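You operate a simulated robot arm through the tools that you are given. There is no shell and no other tool.

Carry out the task below with a simulated robot arm. There is one attempt and no reset: what you move stays moved.

JOB
Put things in order on the top of the dark table. At the end: the brown job block from the top of the dark table is on the silver ribbed plate; the yellow brush stands where the brown job block stood; the white fuse from the top of the dark table stands where the yellow brush stood; the coupler from the top of the dark table stands where the white fuse stood; whatever was shut is shut again. Leave all else as you found it, and nothing knocked over.

It is judged by the outcome, as a careful person would: the job done as asked, and still so three seconds after it is handed in. It fails if anything else is knocked over, pushed out of place, dropped, spilled or broken.

ROBOT AND FRAMES
A 7-joint arm with a two-finger parallel gripper, fixed in place. Base frame: the origin is at the foot of the arm, x ahead of it, y to its left, z up; the work surface is at about z = 0. Lengths are in cm, angles in degrees, forces in N, time in s.
With the tool pointing down near the work surface it reaches from about 24 to 62 cm from the base axis. Its first joint turns from -66.0 to 66.0 degrees. Payload 2.6 kg.
The tool frame sits at the grasp point between the pads (the TCP): z along the fingers, y along the line on which they close. The tips reach 3 cm beyond it. Largest opening 9.4 cm; finger width 2.8, thickness 1; the body of the gripper, 5 by 9.6 cm, starts 5.5 cm behind the TCP.
Orientation is that of the tool frame in the base frame, as [roll, pitch, yaw] about the fixed x, y, z axes, in that order (R = Rz(yaw) Ry(pitch) Rx(roll)). With the fingers straight down and closing along the base's y, the tool's x points along the base's -x, its y along +y and its z along -z.

CONTROLS
- The arm moves only by the tool servo_tool. Its argument "moves" is a list that holds one entry, the list of rows, each a list of 7 numbers: the turn, a rotation vector about the base's x, y, z in degrees, then the shift along the base's x, y, z in cm, then the gripper command, from -1 (shut) to 1 (fully open), values between in proportion. In form: [[[ax, ay, az, dx, dy, dz, grip], ...]]. A call has 1 to 20 rows; each row shifts and turns the commanded pose from where the row before left it. Rows are played at 5 a second. More than 5 cm and 8.6 degrees between two rows, or a gripper value outside its range, and nothing of the call is played. A pose out of reach is approached as far as the arm can. The call stops where the force on the tool passes 40 N (or 10 N more than at its start, if that is more) or the arm is blocked; 0.2 s more then pass. The fingers move at their own pace (about 7.2 cm/s each) and stop on an object; they squeeze with about 39 N. The grip force told is the motor's: it shows also when the fingers shut on nothing. Time passes only in rows, and 0.2 s behind the last, so rows that do not move let the fingers close. It gives the time, the measured TCP pose, the force on the tool (base axes), the opening and the grip force at its end, in the units of the frame above (readings bear some noise), with the torque about the TCP (base axes, N m) and any sound that the robot's microphone picked up.
- Cameras (640 x 400 px; columns grow to the right, rows downward): "scene" is fixed at [3.4, 42.75, 57.32]; the picture's right is [-0.81, -0.59, 0.00], its down [-0.28, 0.39, -0.88] and it looks along [0.52, -0.71, -0.48] (base axes); focal length 340 px, centre (320, 200). "wrist" rides on the gripper at [7.6, 1.4, -10.2] in the tool frame; the picture's right is [-0.18, 0.98, 0.00], its down [-0.75, -0.14, -0.64] and it looks along [-0.63, -0.12, 0.77] (tool axes); focal length 243 px, centre (320, 200). There is no depth. A picture from a camera that has moved, and an enlarged one, comes with that camera's place and axes in the base frame and with its lens.
- capture(camera): a new picture of that camera. No time passes.
- zoom(camera, box): a new picture of the part [left, top, right, bottom] of that camera's present view, enlarged. No time passes.
- job_done(): hands the job in; it is judged then, once.

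Nothing tells you positions but the pictures and the camera data. Unless the task says otherwise, let go and move clear before handing in.

The tools are called by a JSON object that holds its "name" and its "arguments". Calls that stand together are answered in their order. servo_tool: Moves the arm, as the interface text tells. Its arguments: {"type":"object","properties":{"moves":{"type":"array","items":{"type":"array","items":{"type":"array","items":{"type":"number"}}}}},"required":["moves"]} The other tools are called the same way: capture (camera) takes a picture; zoom (camera, box) takes an enlarged picture of a part of a camera's view; job_done () hands the job in.

At the start:

```text
time: 0.0
eef_pos: [42.92, -8.0, 34.01]
ee_rot: [180.0, -0.1, -180.0]
ft_force: [0.1, 0.1, 0.5]
ft_torque: [-0.01, 0.01, 0.03]
finger_gap: 9.35
finger_force: 0.1
```

scene: 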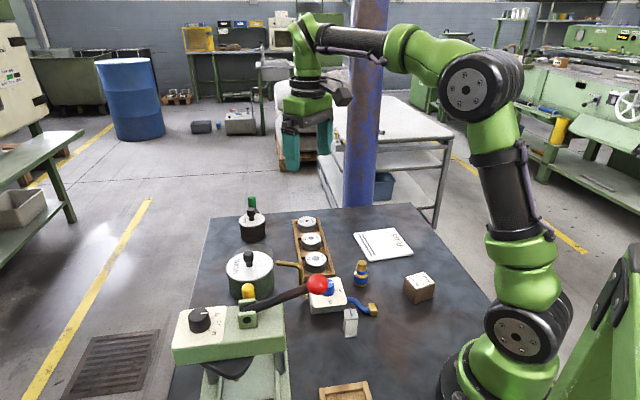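
wrist: 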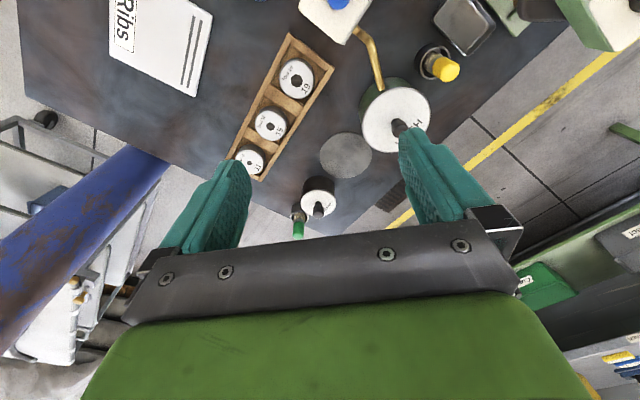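

I see the dark table with several small items; I need closer views to identify the block, brush, fuse, coupler and the ribbed plate. I'll zoom in first without moving.

{"name": "zoom", "arguments": {"camera": "scene", "box": [160, 180, 340, 300]}}

{"name": "zoom", "arguments": {"camera": "scene", "box": [290, 200, 470, 320]}}

{"name": "zoom", "arguments": {"camera": "scene", "box": [160, 280, 400, 400]}}

{"name": "zoom", "arguments": {"camera": "wrist", "box": [220, 0, 640, 240]}}

```text
3.33 times, centred on (250, 240) of scene
camera zoom: at [3.4, 42.75, 57.32], right [-0.81, -0.59, 0.0], down [-0.28, 0.39, -0.88], along [0.52, -0.71, -0.48], focal length 1135 px, centre (553, 67)
```

zoom: 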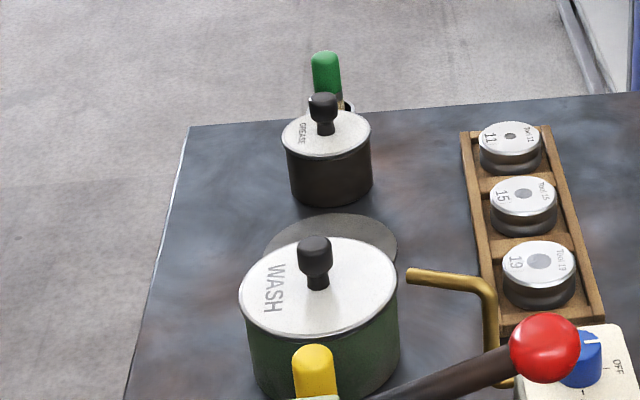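

```text
3.33 times, centred on (380, 260) of scene
camera zoom: at [3.4, 42.75, 57.32], right [-0.81, -0.59, 0.0], down [-0.28, 0.39, -0.88], along [0.52, -0.71, -0.48], focal length 1135 px, centre (120, 0)
```

zoom: 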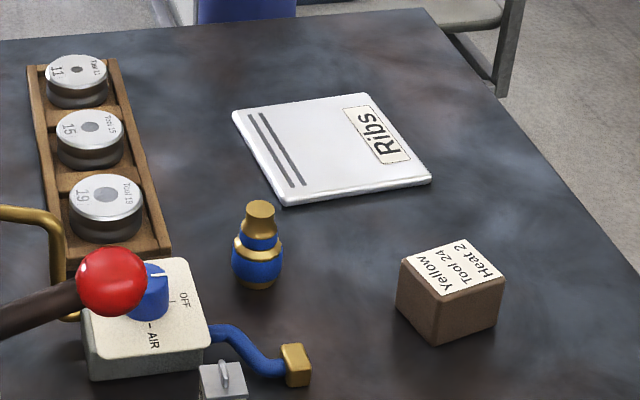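

```text
2.67 times, centred on (280, 340) of scene
camera zoom: at [3.4, 42.75, 57.32], right [-0.81, -0.59, 0.0], down [-0.28, 0.39, -0.88], along [0.52, -0.71, -0.48], focal length 908 px, centre (427, -173)
```

zoom: 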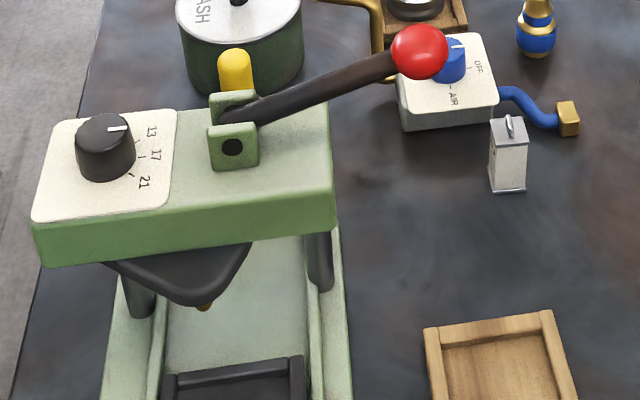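

```text
1.52 times, centred on (430, 120) of wrist
camera zoom: at [35.34, -6.52, 44.22], right [0.18, 0.98, 0.0], down [0.75, -0.14, 0.64], along [0.63, -0.12, -0.77], focal length 370 px, centre (152, 322)
```

zoom: 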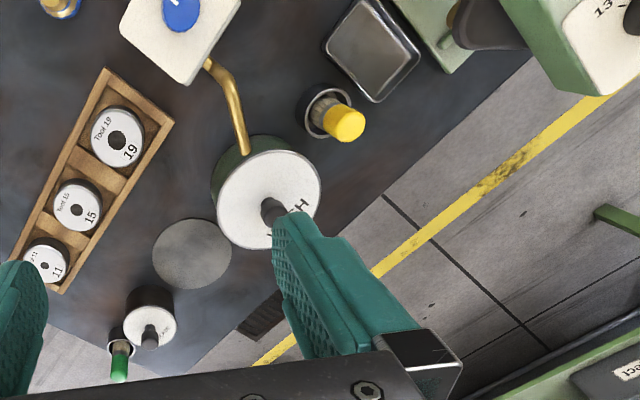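

The brown block sits near (19,-16), the blue/brass coupler near (32,-13), the white fuse-like item near (27,0), and a greyish tray near (42,13) by the press. I'll move the arm high up to get better views with the wrist camera.

{"name": "servo_tool", "arguments": {"moves": [[[0, 0, 0, -2.6, 2.6, 1.2, 1], [0, 0, 0, -2.6, 2.6, 1.2, 1], [0, 0, 0, -2.6, 2.6, 1.2, 1], [0, 0, 0, -2.6, 2.6, 1.2, 1], [0, 0, 0, -2.6, 2.6, 1.2, 1], [0, 0, 0, 0, 0, 0, 1]]]}}

{"name": "capture", "arguments": {"camera": "wrist"}}

{"name": "capture", "arguments": {"camera": "scene"}}

```text
time: 1.4
eef_pos: [29.86, 5.1, 39.91]
ee_rot: [-179.9, 0.1, -180.0]
ft_force: [0.1, 0.5, -0.7]
ft_torque: [0.01, -0.02, 0.0]
finger_gap: 9.39
finger_force: 0.1
```

```text
taken
camera wrist: at [22.28, 6.62, 50.09], right [0.18, 0.98, 0.0], down [0.75, -0.14, 0.64], along [0.63, -0.12, -0.77], focal length 243 px, centre (320, 200)
```

wrist: 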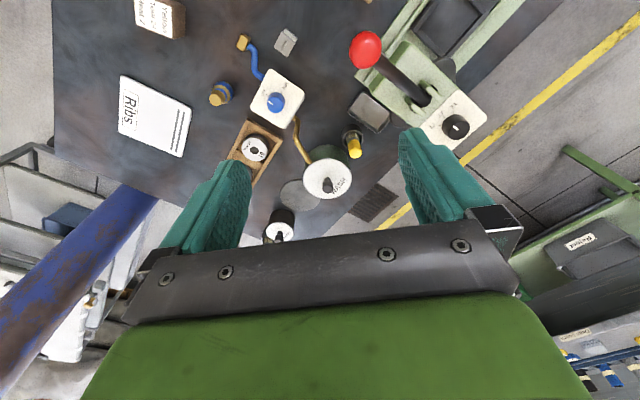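

```text
taken
```

scene: 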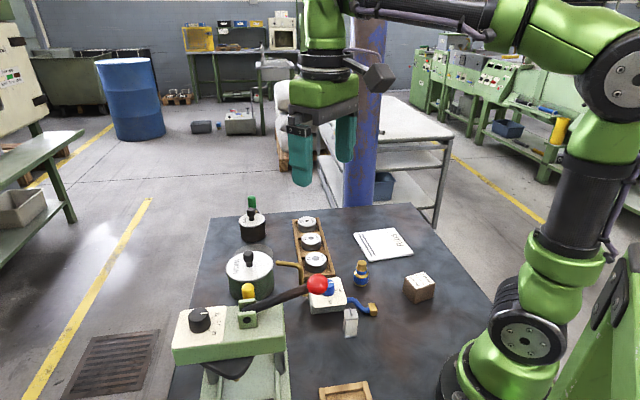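

{"name": "zoom", "arguments": {"camera": "wrist", "box": [240, 0, 500, 165]}}

{"name": "zoom", "arguments": {"camera": "wrist", "box": [320, 60, 440, 170]}}

{"name": "zoom", "arguments": {"camera": "wrist", "box": [90, 0, 320, 160]}}

{"name": "zoom", "arguments": {"camera": "wrist", "box": [380, 0, 560, 110]}}

```text
2.42 times, centred on (370, 82) of wrist
camera zoom: at [22.28, 6.62, 50.09], right [0.18, 0.98, 0.0], down [0.75, -0.14, 0.64], along [0.63, -0.12, -0.77], focal length 588 px, centre (199, 485)
```

zoom: 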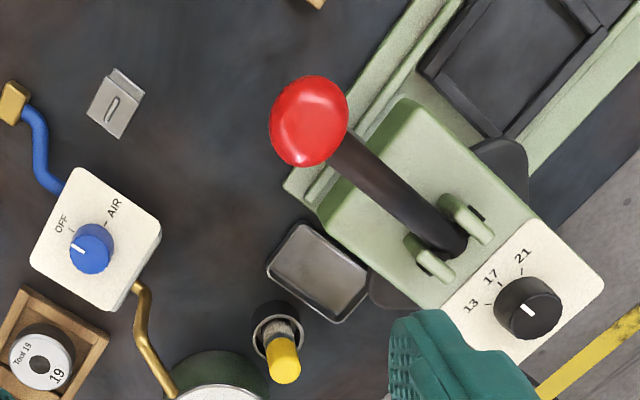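

```text
3.64 times, centred on (380, 115) of wrist
camera zoom: at [22.28, 6.62, 50.09], right [0.18, 0.98, 0.0], down [0.75, -0.14, 0.64], along [0.63, -0.12, -0.77], focal length 882 px, centre (102, 509)
```

zoom: 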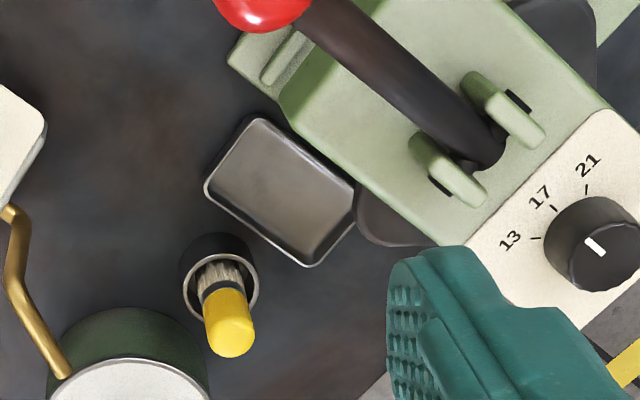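

```text
2.50 times, centred on (205, 80) of wrist
camera zoom: at [22.28, 6.62, 50.09], right [0.18, 0.98, 0.0], down [0.75, -0.14, 0.64], along [0.63, -0.12, -0.77], focal length 606 px, centre (608, 500)
```

zoom: 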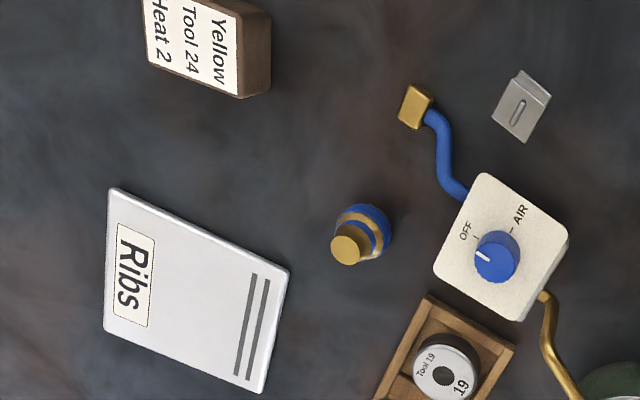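

```text
3.56 times, centred on (470, 55) of wrist
camera zoom: at [22.28, 6.62, 50.09], right [0.18, 0.98, 0.0], down [0.75, -0.14, 0.64], along [0.63, -0.12, -0.77], focal length 863 px, centre (-213, 716)
```

zoom: 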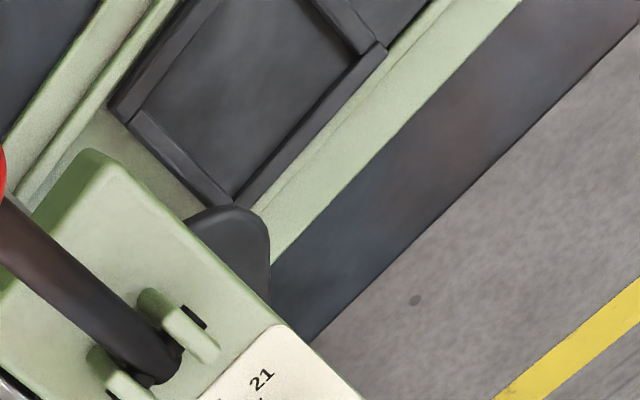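

The white card-like slab with the "Ribs" label and two dark bars may be the ribbed plate, but there is also a metal dish near the brush; the brush appears to stand in a dark cup. I'll zoom tightly on each candidate.

{"name": "zoom", "arguments": {"camera": "scene", "box": [225, 275, 275, 306]}}

{"name": "zoom", "arguments": {"camera": "scene", "box": [345, 220, 420, 267]}}

{"name": "zoom", "arguments": {"camera": "wrist", "box": [330, 85, 400, 165]}}

{"name": "zoom", "arguments": {"camera": "scene", "box": [330, 300, 375, 345]}}

{"name": "zoom", "arguments": {"camera": "wrist", "box": [105, 65, 205, 165]}}

{"name": "zoom", "arguments": {"camera": "scene", "box": [230, 190, 275, 245]}}

{"name": "zoom", "arguments": {"camera": "scene", "box": [300, 360, 400, 400]}}

```text
12.80 times, centred on (250, 290) of scene
camera zoom: at [3.4, 42.75, 57.32], right [-0.81, -0.59, 0.0], down [-0.28, 0.39, -0.88], along [0.52, -0.71, -0.48], focal length 4358 px, centre (1216, -958)
```

zoom: 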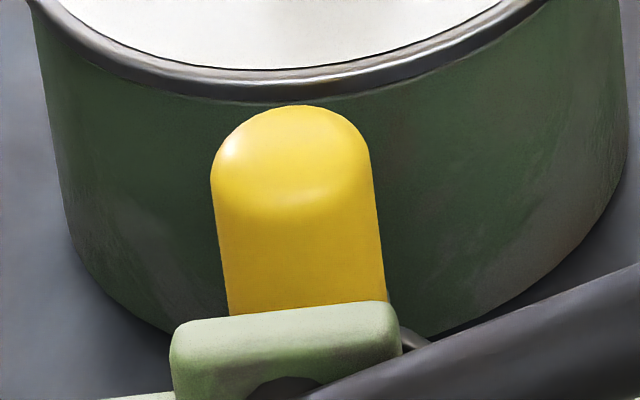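

```text
8.51 times, centred on (382, 244) of scene
camera zoom: at [3.4, 42.75, 57.32], right [-0.81, -0.59, 0.0], down [-0.28, 0.39, -0.88], along [0.52, -0.71, -0.48], focal length 2897 px, centre (-212, -170)
```

zoom: 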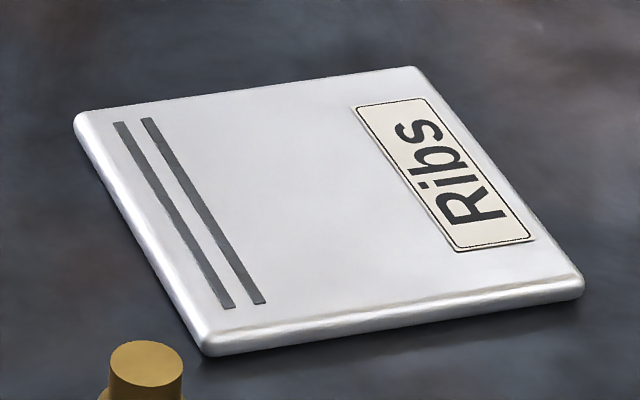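

```text
5.00 times, centred on (365, 125) of wrist
camera zoom: at [22.28, 6.62, 50.09], right [0.18, 0.98, 0.0], down [0.75, -0.14, 0.64], along [0.63, -0.12, -0.77], focal length 1213 px, centre (95, 575)
```

zoom: 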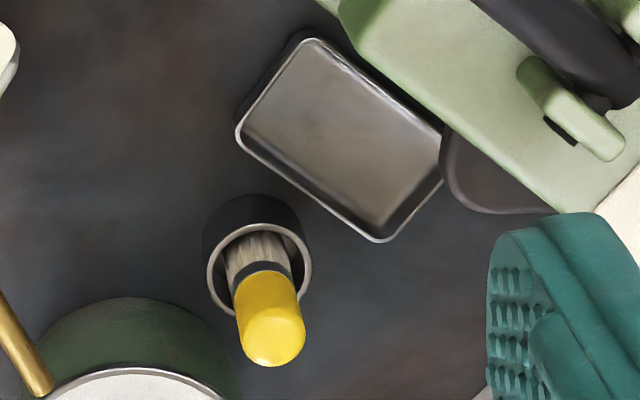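

```text
8.89 times, centred on (352, 322) of scene
camera zoom: at [3.4, 42.75, 57.32], right [-0.81, -0.59, 0.0], down [-0.28, 0.39, -0.88], along [0.52, -0.71, -0.48], focal length 3026 px, centre (31, -889)
```

zoom: 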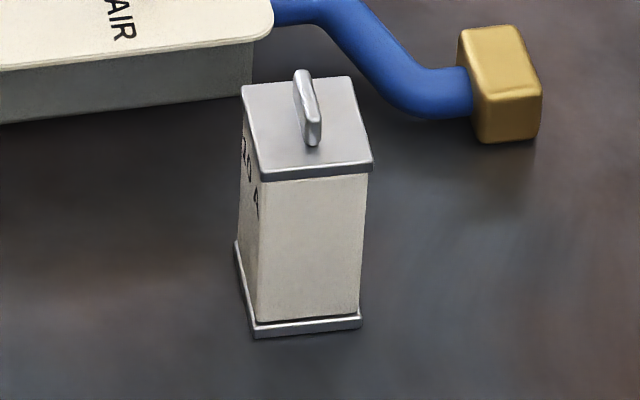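

```text
4.00 times, centred on (155, 115) of wrist
camera zoom: at [22.28, 6.62, 50.09], right [0.18, 0.98, 0.0], down [0.75, -0.14, 0.64], along [0.63, -0.12, -0.77], focal length 970 px, centre (980, 540)
```

zoom: 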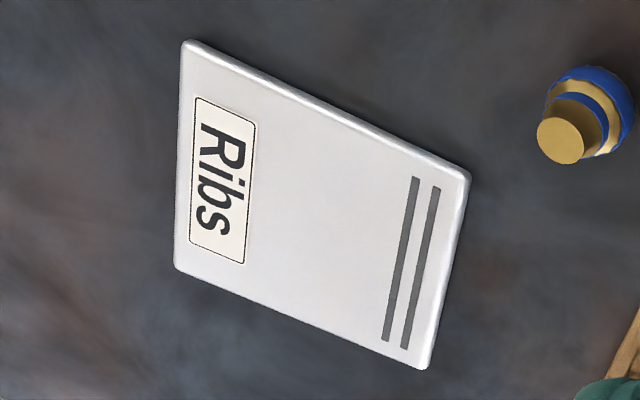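

```text
7.27 times, centred on (252, 218) of scene
camera zoom: at [3.4, 42.75, 57.32], right [-0.81, -0.59, 0.0], down [-0.28, 0.39, -0.88], along [0.52, -0.71, -0.48], focal length 2476 px, centre (811, 73)
```

zoom: 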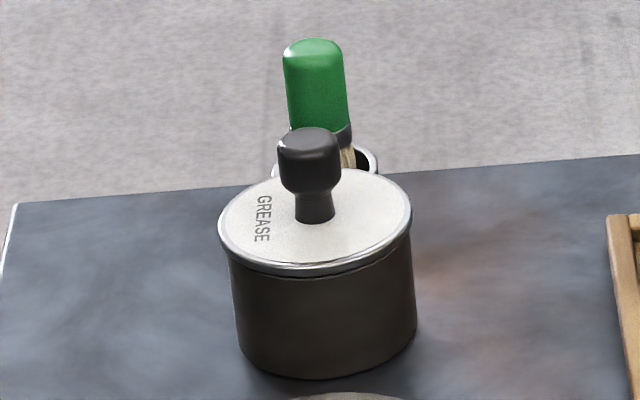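

```text
6.40 times, centred on (350, 380) of scene
camera zoom: at [3.4, 42.75, 57.32], right [-0.81, -0.59, 0.0], down [-0.28, 0.39, -0.88], along [0.52, -0.71, -0.48], focal length 2179 px, centre (128, -952)
```

zoom: 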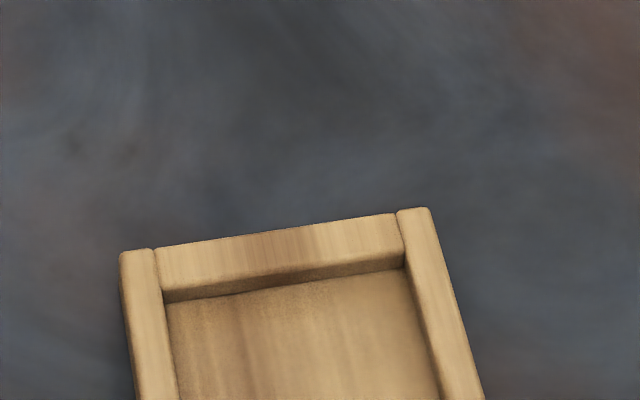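

The silver slab labelled "Ribs" with two dark bars is the ribbed plate, and the white box with metal end caps and a tab is the fuse; the yellow brush stands bristles-down in a dark cup. I'll take tight zooms of each item for measuring from this viewpoint.

{"name": "zoom", "arguments": {"camera": "wrist", "box": [130, 0, 194, 40]}}

{"name": "zoom", "arguments": {"camera": "wrist", "box": [196, 72, 244, 112]}}

{"name": "zoom", "arguments": {"camera": "wrist", "box": [265, 22, 305, 62]}}

{"name": "zoom", "arguments": {"camera": "wrist", "box": [336, 122, 376, 162]}}

{"name": "zoom", "arguments": {"camera": "scene", "box": [396, 262, 444, 307]}}

{"name": "zoom", "arguments": {"camera": "scene", "box": [345, 255, 377, 290]}}

```text
10.00 times, centred on (162, 20) of wrist
camera zoom: at [22.28, 6.62, 50.09], right [0.18, 0.98, 0.0], down [0.75, -0.14, 0.64], along [0.63, -0.12, -0.77], focal length 2426 px, centre (1900, 2000)
```

zoom: 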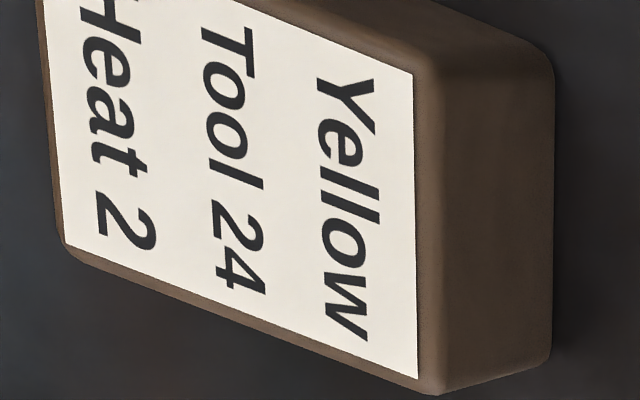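

```text
10.00 times, centred on (220, 92) of wrist
camera zoom: at [22.28, 6.62, 50.09], right [0.18, 0.98, 0.0], down [0.75, -0.14, 0.64], along [0.63, -0.12, -0.77], focal length 2426 px, centre (1320, 1280)
```

zoom: 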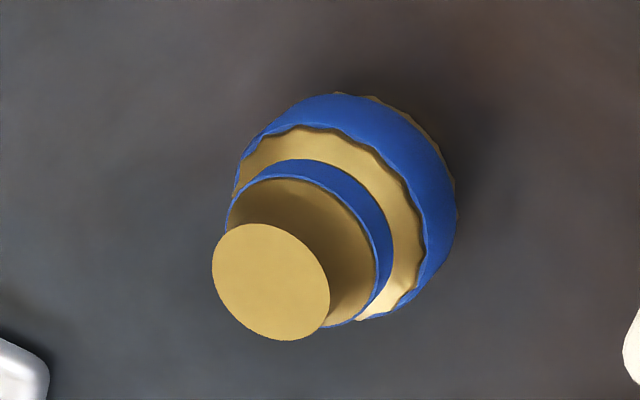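

```text
10.00 times, centred on (285, 42) of wrist
camera zoom: at [22.28, 6.62, 50.09], right [0.18, 0.98, 0.0], down [0.75, -0.14, 0.64], along [0.63, -0.12, -0.77], focal length 2426 px, centre (670, 1780)
```

zoom: 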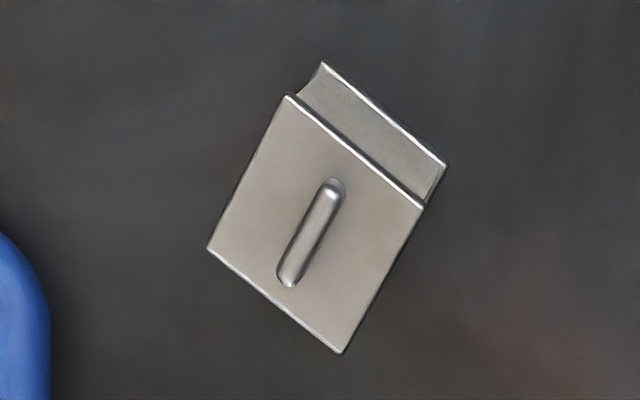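

```text
10.00 times, centred on (356, 142) of wrist
camera zoom: at [22.28, 6.62, 50.09], right [0.18, 0.98, 0.0], down [0.75, -0.14, 0.64], along [0.63, -0.12, -0.77], focal length 2426 px, centre (-40, 780)
```

zoom: 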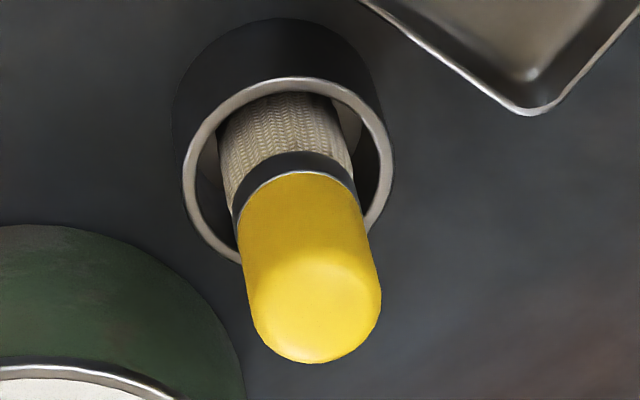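

```text
8.89 times, centred on (420, 284) of scene
camera zoom: at [3.4, 42.75, 57.32], right [-0.81, -0.59, 0.0], down [-0.28, 0.39, -0.88], along [0.52, -0.71, -0.48], focal length 3026 px, centre (-569, -551)
```

zoom: 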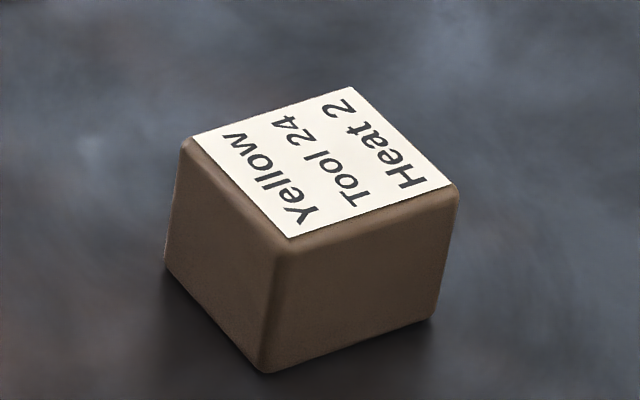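

```text
11.43 times, centred on (361, 272) of scene
camera zoom: at [3.4, 42.75, 57.32], right [-0.81, -0.59, 0.0], down [-0.28, 0.39, -0.88], along [0.52, -0.71, -0.48], focal length 3891 px, centre (-149, -629)
```

zoom: 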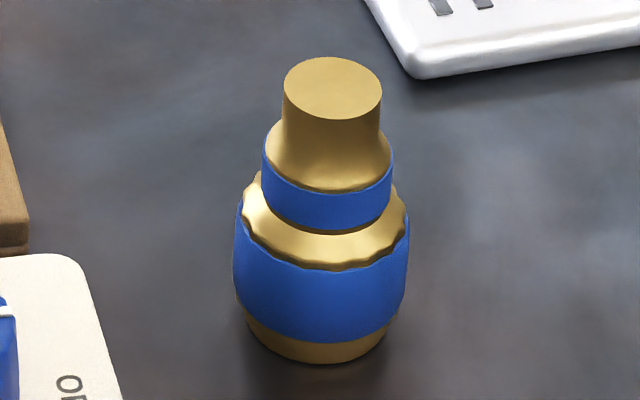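

Triangulating: block centre about (20.0,-18.5) with its long side at 60°, plate centre about (35.5,-30.7), brush/cup about (46,9.2), fuse about (27,0), coupler about (32.6,-14.1). I'll now move above the block, turning the gripper by -30° to match it.

{"name": "servo_tool", "arguments": {"moves": [[[0, 0, -5, -1.2, -2.95, -2.0, 1], [0, 0, -5, -1.2, -2.95, -2.0, 1], [0, 0, -5, -1.2, -2.95, -2.0, 1], [0, 0, -5, -1.2, -2.95, -2.0, 1], [0, 0, -5, -1.2, -2.95, -2.0, 1], [0, 0, -5, -1.2, -2.95, -2.0, 1], [0, 0, 0, -1.2, -2.95, -2.0, 1], [0, 0, 0, -1.4, -2.95, -2.0, 1], [0, 0, 0, 0, 0, 0, 1]]]}}

{"name": "capture", "arguments": {"camera": "wrist"}}

{"name": "capture", "arguments": {"camera": "scene"}}

```text
time: 3.4
eef_pos: [20.07, -18.57, 23.98]
ee_rot: [180.0, 0.1, 150.1]
ft_force: [0.5, 0.6, 0.6]
ft_torque: [-0.01, -0.02, 0.0]
finger_gap: 9.4
finger_force: 0.1
```

```text
taken
camera wrist: at [14.24, -13.46, 34.15], right [0.65, 0.76, 0.0], down [0.58, -0.5, 0.64], along [0.49, -0.42, -0.77], focal length 243 px, centre (320, 200)
```

wrist: 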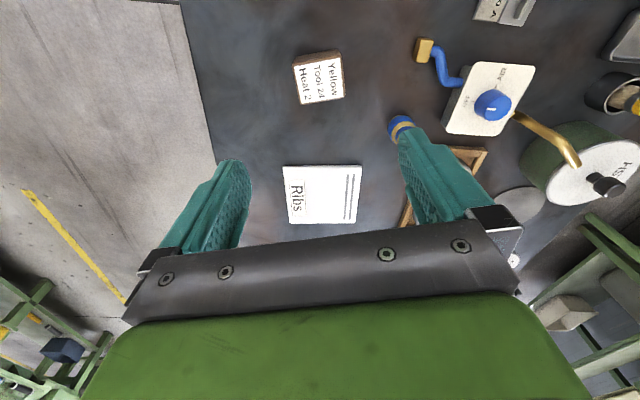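

```text
taken
```

scene: 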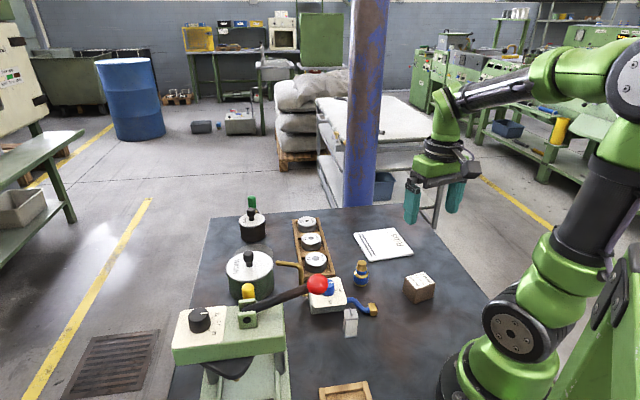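

The gripper is above and roughly aligned with the block. I'll zoom in on the block to refine its centre and angle before descending.

{"name": "zoom", "arguments": {"camera": "wrist", "box": [280, 40, 360, 115]}}

{"name": "zoom", "arguments": {"camera": "wrist", "box": [270, 150, 375, 235]}}

```text
5.33 times, centred on (320, 78) of wrist
camera zoom: at [14.24, -13.46, 34.15], right [0.65, 0.76, 0.0], down [0.58, -0.5, 0.64], along [0.49, -0.42, -0.77], focal length 1294 px, centre (320, 853)
```

zoom: 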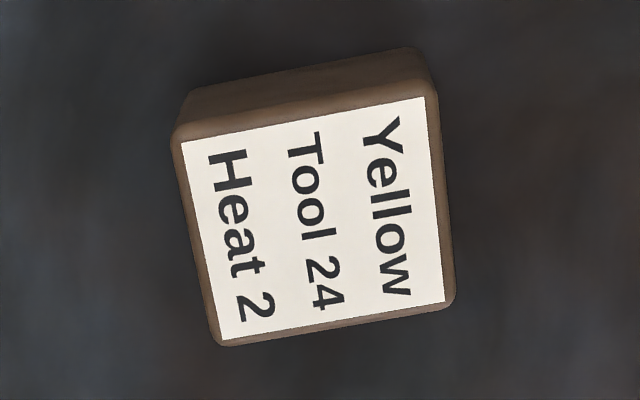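

```text
4.71 times, centred on (322, 192) of wrist
camera zoom: at [14.24, -13.46, 34.15], right [0.65, 0.76, 0.0], down [0.58, -0.5, 0.64], along [0.49, -0.42, -0.77], focal length 1142 px, centre (308, 235)
```

zoom: 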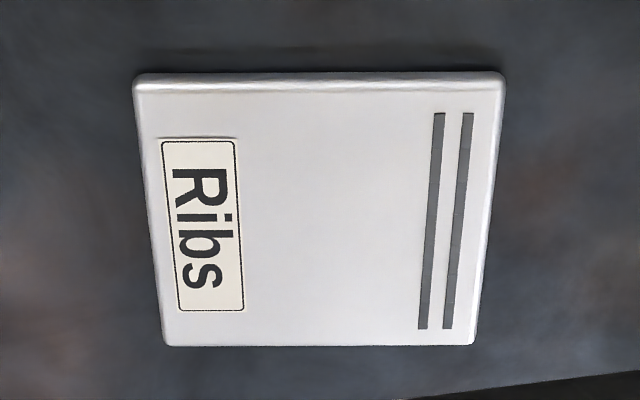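

The block's top is about 4.6 cm high with its centre at about (19.9,-18.3), well aligned with the fingers. I'll descend around it and stop just above the table.

{"name": "servo_tool", "arguments": {"moves": [[[0, 0, 0, -0.17, 0.28, -2.5, 1], [0, 0, 0, 0, 0, -2.5, 1], [0, 0, 0, 0, 0, -2.5, 1], [0, 0, 0, 0, 0, -2.5, 1], [0, 0, 0, 0, 0, -2.5, 1], [0, 0, 0, 0, 0, -2.5, 1], [0, 0, 0, 0, 0, -2.0, 1], [0, 0, 0, 0, 0, -1.5, 1], [0, 0, 0, 0, 0, -1.0, 1], [0, 0, 0, 0, 0, -1.0, 1], [0, 0, 0, 0, 0, 0, 1]]]}}

{"name": "capture", "arguments": {"camera": "wrist"}}

{"name": "zoom", "arguments": {"camera": "scene", "box": [360, 200, 500, 320]}}

```text
time: 5.8
eef_pos: [19.92, -18.38, 3.45]
ee_rot: [-180.0, -0.1, 150.0]
ft_force: [-1.1, 0.1, 0.9]
ft_torque: [0.0, 0.01, -0.02]
finger_gap: 9.39
finger_force: 0.0
```

```text
taken
camera wrist: at [14.14, -13.21, 13.67], right [0.65, 0.76, 0.0], down [0.58, -0.5, 0.64], along [0.49, -0.42, -0.77], focal length 243 px, centre (320, 200)
```

wrist: 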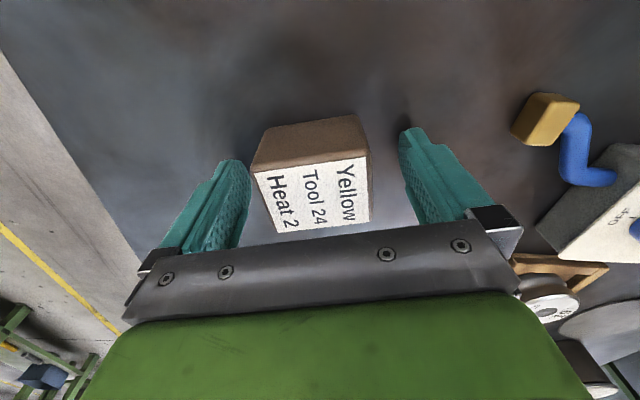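

```text
3.33 times, centred on (430, 260) of scene
camera zoom: at [3.4, 42.75, 57.32], right [-0.81, -0.59, 0.0], down [-0.28, 0.39, -0.88], along [0.52, -0.71, -0.48], focal length 1135 px, centre (-47, 0)
```

zoom: 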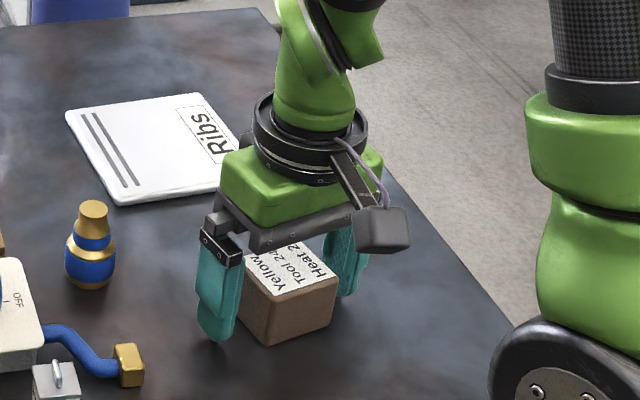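

The block is between the fingers. I'll close the gripper on it.

{"name": "servo_tool", "arguments": {"moves": [[[0, 0, 0, 0, 0, 0, 0.5], [0, 0, 0, 0, 0, 0, 0.0], [0, 0, 0, 0, 0, 0, -1], [0, 0, 0, 0, 0, 0, -1], [0, 0, 0, 0, 0, 0, -1]]]}}

{"name": "capture", "arguments": {"camera": "wrist"}}

```text
time: 7.0
eef_pos: [19.94, -18.42, 3.47]
ee_rot: [-179.9, 0.1, 150.0]
ft_force: [-0.1, -0.3, 0.5]
ft_torque: [-0.03, 0.03, -0.02]
finger_gap: 5.97
finger_force: 39.2
```

```text
taken
camera wrist: at [14.15, -13.21, 13.7], right [0.65, 0.76, 0.0], down [0.58, -0.5, 0.64], along [0.49, -0.42, -0.77], focal length 243 px, centre (320, 200)
```

wrist: 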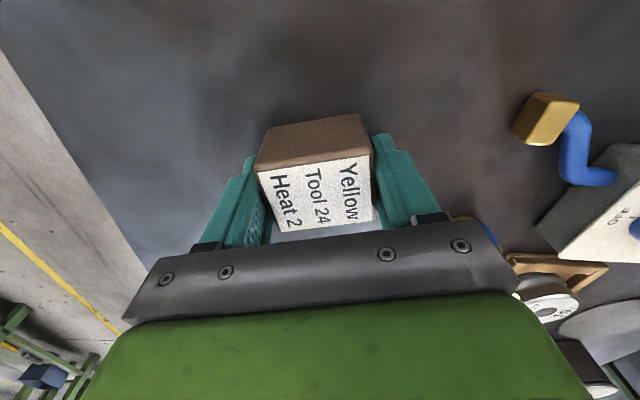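

The gripper holds the block (5.97 cm gap). I'll lift it and carry it over to the ribbed plate centre at about (35.5,-30.7).

{"name": "servo_tool", "arguments": {"moves": [[[0, 0, 0, 0, 0, 1.0, -1], [0, 0, 0, 0, 0, 2.0, -1], [0, 0, 0, 0, 0, 3.0, -1], [0, 0, 0, 0, 0, 3.0, -1], [0, 0, 0, 1.55, -1.23, 2.0, -1], [0, 0, 0, 2.0, -1.58, 0, -1], [0, 0, 0, 2.0, -1.58, 0, -1], [0, 0, 0, 2.0, -1.58, 0, -1], [0, 0, 0, 2.0, -1.58, 0, -1], [0, 0, 0, 2.0, -1.58, 0, -1], [0, 0, 0, 2.0, -1.58, 0, -1], [0, 0, 0, 2.0, -1.58, -1, -1], [0, 0, 0, 0, 0, -2, -1], [0, 0, 0, 0, 0, -2, -1], [0, 0, 0, 0, 0, -2, -1], [0, 0, 0, 0, 0, 0, -1]]]}}

{"name": "capture", "arguments": {"camera": "wrist"}}

{"name": "zoom", "arguments": {"camera": "scene", "box": [320, 180, 480, 300]}}

```text
time: 10.4
eef_pos: [35.46, -30.75, 7.48]
ee_rot: [180.0, 0.0, 150.0]
ft_force: [-0.3, -0.5, -1.2]
ft_torque: [0.01, 0.03, 0.04]
finger_gap: 5.97
finger_force: 38.8
```

```text
taken
camera wrist: at [29.63, -25.7, 17.72], right [0.65, 0.76, 0.0], down [0.58, -0.5, 0.64], along [0.49, -0.42, -0.77], focal length 243 px, centre (320, 200)
```

wrist: 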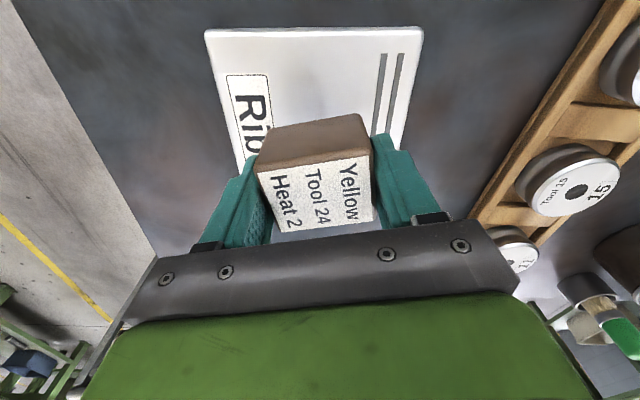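

```text
3.33 times, centred on (400, 240) of scene
camera zoom: at [3.4, 42.75, 57.32], right [-0.81, -0.59, 0.0], down [-0.28, 0.39, -0.88], along [0.52, -0.71, -0.48], focal length 1135 px, centre (53, 67)
```

zoom: 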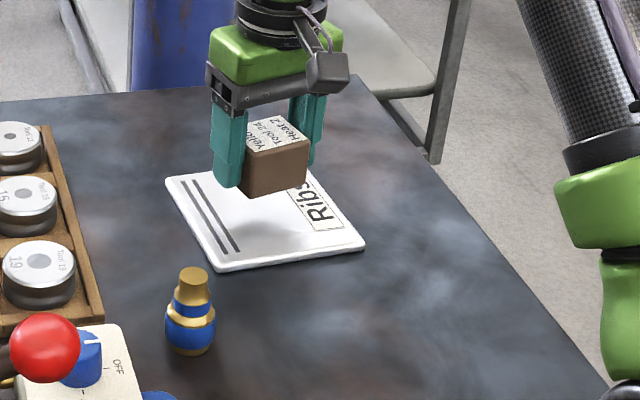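

The block is above the plate's centre, gap still 5.97. I'll lower slowly in small steps, watching the vertical force.

{"name": "servo_tool", "arguments": {"moves": [[[0, 0, 0, 0, 0, -1.0, -1], [0, 0, 0, 0, 0, -0.8, -1], [0, 0, 0, 0, 0, -0.3, -1], [0, 0, 0, 0, 0, -0.2, -1], [0, 0, 0, 0, 0, -0.2, -1]]]}}

{"name": "zoom", "arguments": {"camera": "scene", "box": [350, 200, 420, 260]}}

```text
time: 11.6
eef_pos: [35.48, -30.59, 4.99]
ee_rot: [180.0, 0.0, 149.9]
ft_force: [-0.4, -0.4, -1.7]
ft_torque: [0.05, -0.02, -0.02]
finger_gap: 5.99
finger_force: 38.2
```

```text
6.67 times, centred on (385, 230) of scene
camera zoom: at [3.4, 42.75, 57.32], right [-0.81, -0.59, 0.0], down [-0.28, 0.39, -0.88], along [0.52, -0.71, -0.48], focal length 2270 px, centre (-113, 0)
```

zoom: 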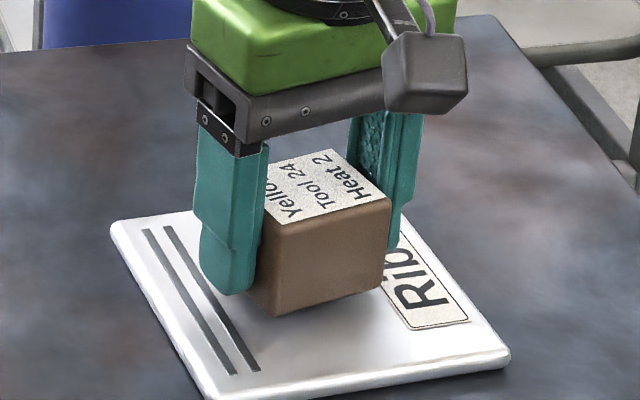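

The block is still slightly above the plate. I'll go on in small steps.

{"name": "servo_tool", "arguments": {"moves": [[[0, 0, 0, 0, -0.05, -0.15, -1], [0, 0, 0, 0, -0.05, -0.15, -1]]]}}

```text
time: 12.2
eef_pos: [35.42, -30.7, 4.7]
ee_rot: [-179.9, 0.1, 150.0]
ft_force: [-0.1, 0.3, -0.3]
ft_torque: [0.02, -0.02, 0.05]
finger_gap: 6.01
finger_force: 39.2
```

{"name": "servo_tool", "arguments": {"moves": [[[0, 0, 0, 0, 0, -0.15, -1], [0, 0, 0, 0, 0, -0.1, -1]]]}}

{"name": "zoom", "arguments": {"camera": "scene", "box": [360, 220, 410, 256]}}

```text
time: 12.8
eef_pos: [35.55, -30.71, 4.43]
ee_rot: [-180.0, 0.0, 150.0]
ft_force: [-0.2, 1.8, 3.8]
ft_torque: [0.0, 0.09, -0.05]
finger_gap: 5.97
finger_force: 39.1
```

```text
11.11 times, centred on (385, 238) of scene
camera zoom: at [3.4, 42.75, 57.32], right [-0.81, -0.59, 0.0], down [-0.28, 0.39, -0.88], along [0.52, -0.71, -0.48], focal length 3783 px, centre (-402, -222)
```

zoom: 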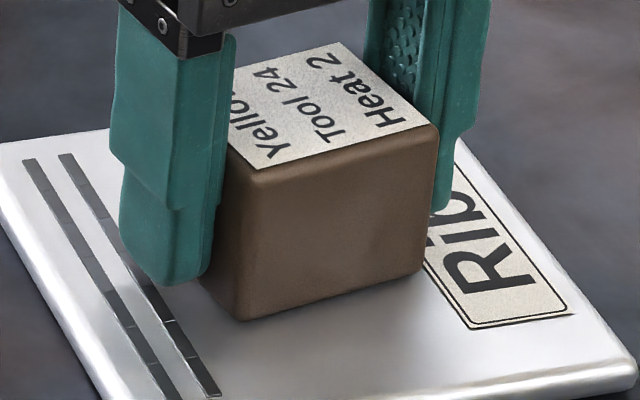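

Contact was felt at TCP z≈4.43 (plate about 1 cm thick). I'll release gently and rise.

{"name": "servo_tool", "arguments": {"moves": [[[0, 0, 0, 0, 0, 0, 0.3], [0, 0, 0, 0, 0, 0, 0.5], [0, 0, 0, 0, 0, 0, 0.7], [0, 0, 0, 0, 0, 0, 0.7], [0, 0, 0, 0, 0, 1.0, 0.7], [0, 0, 0, 0, 0, 2.0, 0.7], [0, 0, 0, 0, 0, 3.0, 0.7], [0, 0, 0, 0, 0, 3.0, 0.7], [0, 0, 0, 0, 0, 3.0, 0.7], [0, 0, 0, 0, 0, 3.0, 0.7], [0, 0, 0, 0, 0, 3.0, 0.7], [0, 0, 0, 0, 0, 0, 0.7]]]}}

{"name": "capture", "arguments": {"camera": "wrist"}}

{"name": "zoom", "arguments": {"camera": "scene", "box": [320, 180, 480, 300]}}

```text
time: 15.4
eef_pos: [35.39, -30.78, 22.51]
ee_rot: [-180.0, -0.1, 149.9]
ft_force: [0.2, 0.1, 0.4]
ft_torque: [0.01, -0.01, 0.02]
finger_gap: 8.0
finger_force: 0.1
```

```text
taken
camera wrist: at [29.6, -25.61, 32.72], right [0.65, 0.76, 0.0], down [0.58, -0.5, 0.64], along [0.49, -0.42, -0.77], focal length 243 px, centre (320, 200)
```

wrist: 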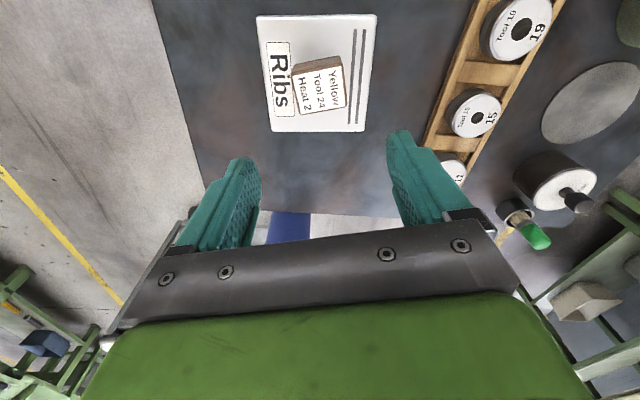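

```text
3.33 times, centred on (400, 240) of scene
camera zoom: at [3.4, 42.75, 57.32], right [-0.81, -0.59, 0.0], down [-0.28, 0.39, -0.88], along [0.52, -0.71, -0.48], focal length 1135 px, centre (53, 67)
```

zoom: 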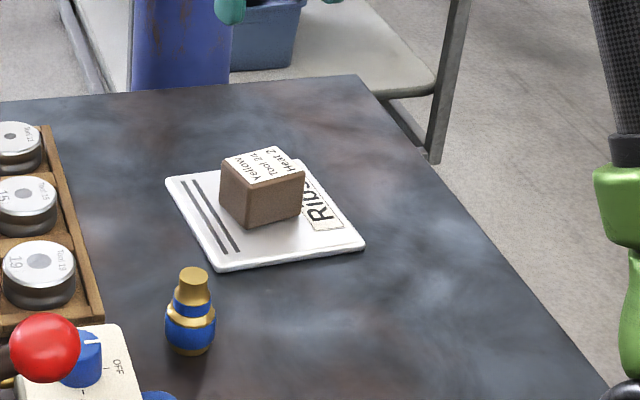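

The block now rests on the plate. Next I'll move high over to the yellow brush (about (46,9.3)), turning the gripper slightly so the fingers pass clear of the WASH pot.

{"name": "servo_tool", "arguments": {"moves": [[[0, 0, 0, 0.88, 3.34, 0, 0.7], [0, 0, 0, 0.88, 3.34, 0, 0.7], [0, 0, 3, 0.88, 3.34, 0, 0.7], [0, 0, 3, 0.88, 3.34, 0, 0.7], [0, 0, 3, 0.88, 3.34, 0, 0.7], [0, 0, 3, 0.88, 3.34, 0, 0.7], [0, 0, 3, 0.88, 3.34, 0, 0.7], [0, 0, 0, 0.88, 3.34, 0, 0.7], [0, 0, 0, 0.88, 3.34, 0, 0.7], [0, 0, 0, 0.88, 3.34, 0, 0.7], [0, 0, 0, 0.88, 3.34, 0, 0.7], [0, 0, 0, 0.88, 3.34, 0, 0.7], [0, 0, 0, 0, 0, 0, 0.7]]]}}

{"name": "capture", "arguments": {"camera": "wrist"}}

{"name": "capture", "arguments": {"camera": "scene"}}

```text
time: 18.2
eef_pos: [46.03, 9.29, 22.37]
ee_rot: [-180.0, 0.2, 165.1]
ft_force: [-0.2, -0.5, 0.3]
ft_torque: [0.0, 0.0, 0.01]
finger_gap: 7.99
finger_force: 0.0
```

```text
taken
camera wrist: at [39.16, 12.76, 32.78], right [0.43, 0.9, 0.0], down [0.69, -0.33, 0.64], along [0.58, -0.28, -0.77], focal length 243 px, centre (320, 200)
```

wrist: 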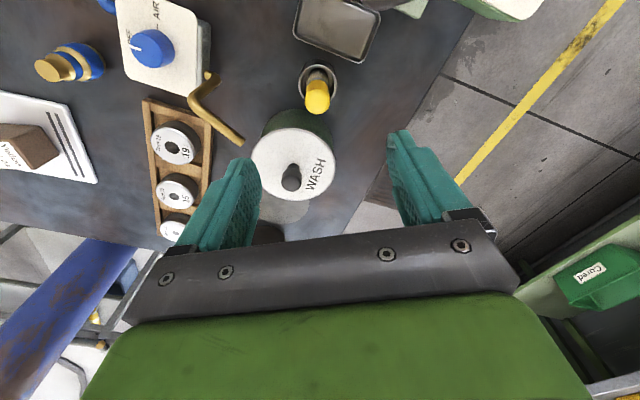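

```text
taken
```

scene: 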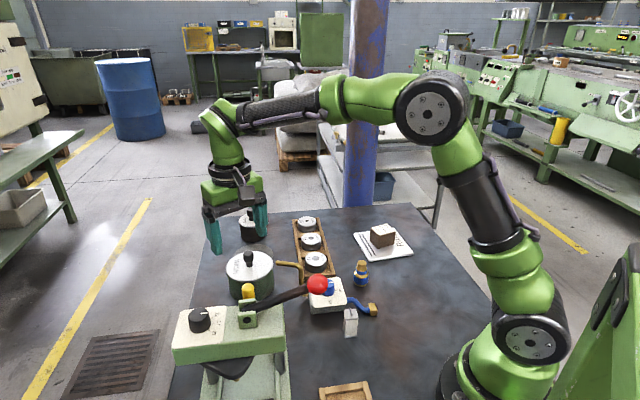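

{"name": "zoom", "arguments": {"camera": "wrist", "box": [280, 50, 360, 125]}}

{"name": "zoom", "arguments": {"camera": "wrist", "box": [240, 0, 560, 200]}}

```text
5.33 times, centred on (320, 88) of wrist
camera zoom: at [39.16, 12.76, 32.78], right [0.43, 0.9, 0.0], down [0.69, -0.33, 0.64], along [0.58, -0.28, -0.77], focal length 1294 px, centre (320, 800)
```

zoom: 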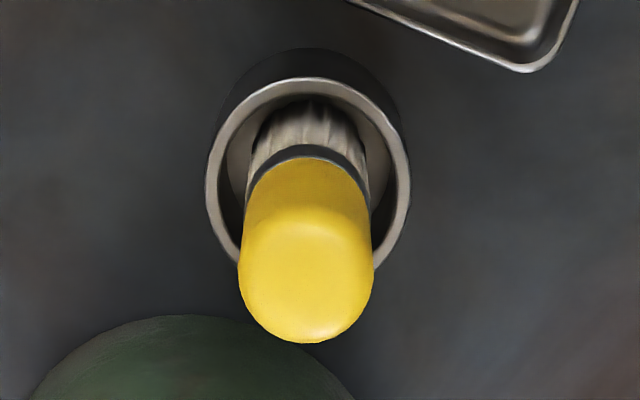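

```text
2.00 times, centred on (400, 100) of wrist
camera zoom: at [39.16, 12.76, 32.78], right [0.43, 0.9, 0.0], down [0.69, -0.33, 0.64], along [0.58, -0.28, -0.77], focal length 485 px, centre (160, 400)
```

zoom: 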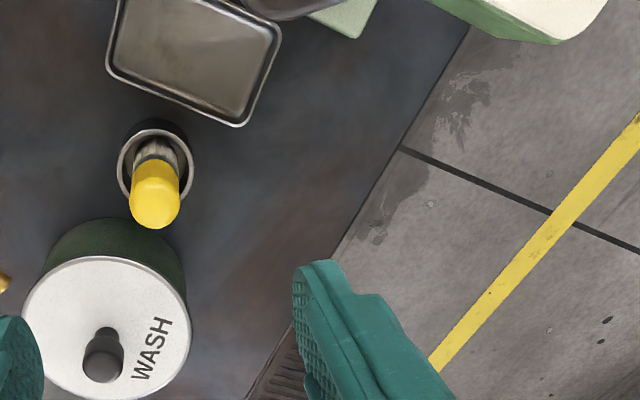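

The brush stands upright and centred in the cup at about (45.95,9.3), top near z=9.3 and cup rim near z=2.9. I'll narrow the fingers and descend so the tips stop above the cup rim.

{"name": "servo_tool", "arguments": {"moves": [[[0, 0, 0, -0.08, 0.0, 0, 0.15], [0, 0, 0, 0, 0, -3, 0.15], [0, 0, 0, 0, 0, -3, 0.15], [0, 0, 0, 0, 0, -3, 0.15], [0, 0, 0, 0, 0, -1.5, 0.15], [0, 0, 0, 0, 0, 0, 0.15]]]}}

{"name": "capture", "arguments": {"camera": "wrist"}}

{"name": "zoom", "arguments": {"camera": "scene", "box": [180, 180, 340, 300]}}

```text
time: 19.6
eef_pos: [46.24, 9.26, 11.93]
ee_rot: [180.0, 0.0, 165.0]
ft_force: [-0.1, -0.6, 1.3]
ft_torque: [0.04, -0.02, 0.02]
finger_gap: 5.44
finger_force: 0.0
```

```text
taken
camera wrist: at [39.22, 12.68, 22.2], right [0.43, 0.9, 0.0], down [0.69, -0.33, 0.64], along [0.58, -0.28, -0.77], focal length 243 px, centre (320, 200)
```

wrist: 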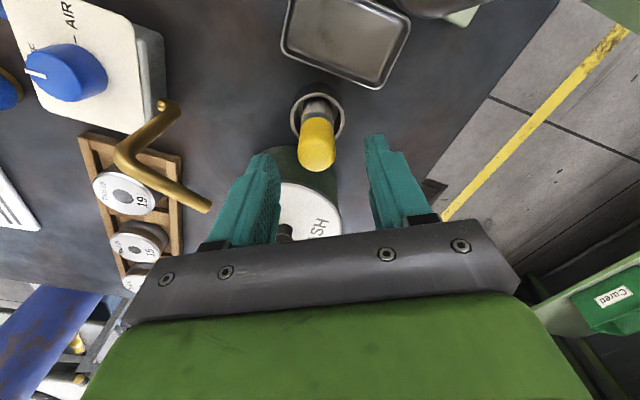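

```text
3.33 times, centred on (260, 240) of scene
camera zoom: at [3.4, 42.75, 57.32], right [-0.81, -0.59, 0.0], down [-0.28, 0.39, -0.88], along [0.52, -0.71, -0.48], focal length 1135 px, centre (520, 67)
```

zoom: 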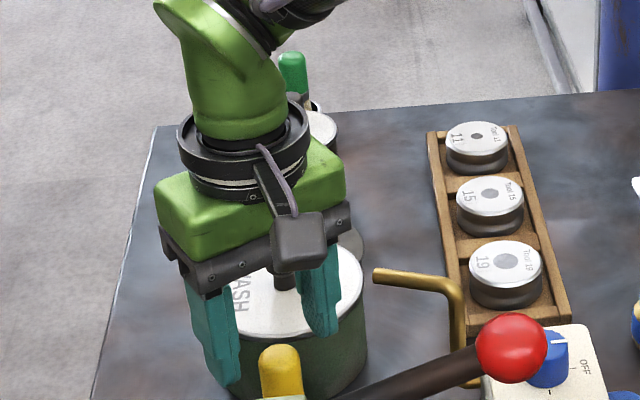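

The brush is centred between the fingertips. I'll descend the remaining distance to grasp height (tips about 4 cm, above the cup rim).

{"name": "servo_tool", "arguments": {"moves": [[[0, 0, 0, 0, 0, -1.5, 0.15], [0, 0, 0, 0, 0, -1.5, 0.15], [0, 0, 0, 0, 0, -1.0, 0.15], [0, 0, 0, 0, 0, -0.7, 0.15], [0, 0, 0, 0, 0, 0, 0.15]]]}}

{"name": "capture", "arguments": {"camera": "wrist"}}

{"name": "zoom", "arguments": {"camera": "wrist", "box": [240, 60, 400, 240]}}

{"name": "zoom", "arguments": {"camera": "scene", "box": [180, 200, 340, 340]}}

```text
time: 20.8
eef_pos: [45.99, 9.41, 7.1]
ee_rot: [180.0, 0.1, 165.0]
ft_force: [0.5, -0.3, -0.1]
ft_torque: [0.03, 0.04, 0.0]
finger_gap: 5.42
finger_force: 0.0
```

```text
taken
camera wrist: at [39.03, 12.85, 17.38], right [0.43, 0.9, 0.0], down [0.69, -0.33, 0.64], along [0.58, -0.28, -0.77], focal length 243 px, centre (320, 200)
```

wrist: 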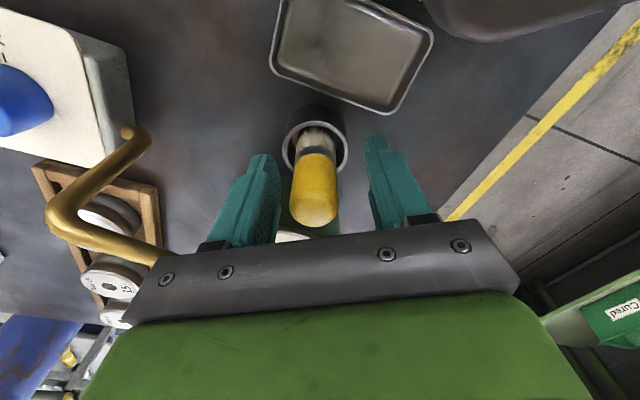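

```text
2.22 times, centred on (320, 150) of wrist
camera zoom: at [39.03, 12.85, 17.38], right [0.43, 0.9, 0.0], down [0.69, -0.33, 0.64], along [0.58, -0.28, -0.77], focal length 539 px, centre (320, 311)
```

zoom: 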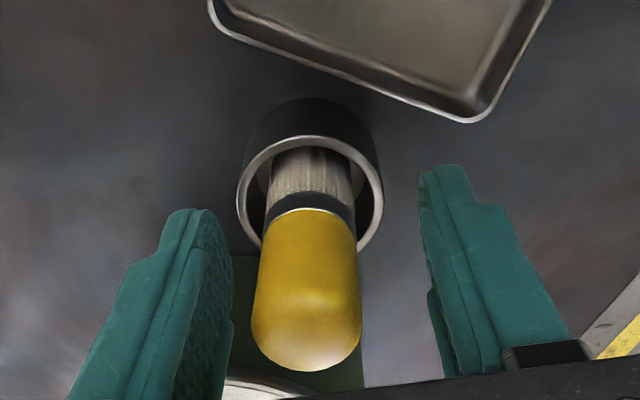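

```text
2.86 times, centred on (260, 270) of scene
camera zoom: at [3.4, 42.75, 57.32], right [-0.81, -0.59, 0.0], down [-0.28, 0.39, -0.88], along [0.52, -0.71, -0.48], focal length 973 px, centre (491, 0)
```

zoom: 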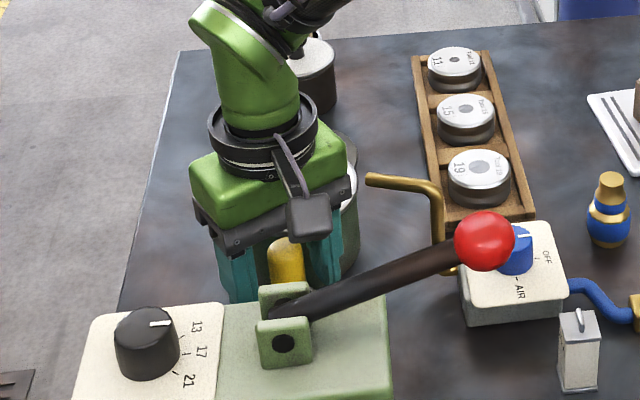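

The brush is about 0.3 cm off-centre toward the left finger. I'll shift slightly to centre it, then close gently.

{"name": "servo_tool", "arguments": {"moves": [[[0, 0, 0, -0.08, -0.3, 0, 0.15], [0, 0, 0, 0, 0, 0, 0.15]]]}}

{"name": "zoom", "arguments": {"camera": "wrist", "box": [240, 60, 400, 240]}}

```text
time: 21.4
eef_pos: [45.95, 9.14, 7.2]
ee_rot: [-180.0, 0.0, 165.0]
ft_force: [0.3, 0.5, -1.0]
ft_torque: [-0.01, 0.01, 0.01]
finger_gap: 5.41
finger_force: 0.1
```

```text
2.22 times, centred on (320, 150) of wrist
camera zoom: at [38.95, 12.53, 17.45], right [0.43, 0.9, 0.0], down [0.69, -0.33, 0.64], along [0.58, -0.28, -0.77], focal length 539 px, centre (320, 311)
```

zoom: 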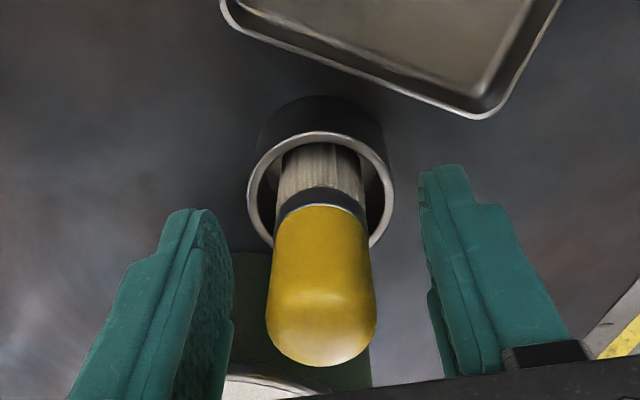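

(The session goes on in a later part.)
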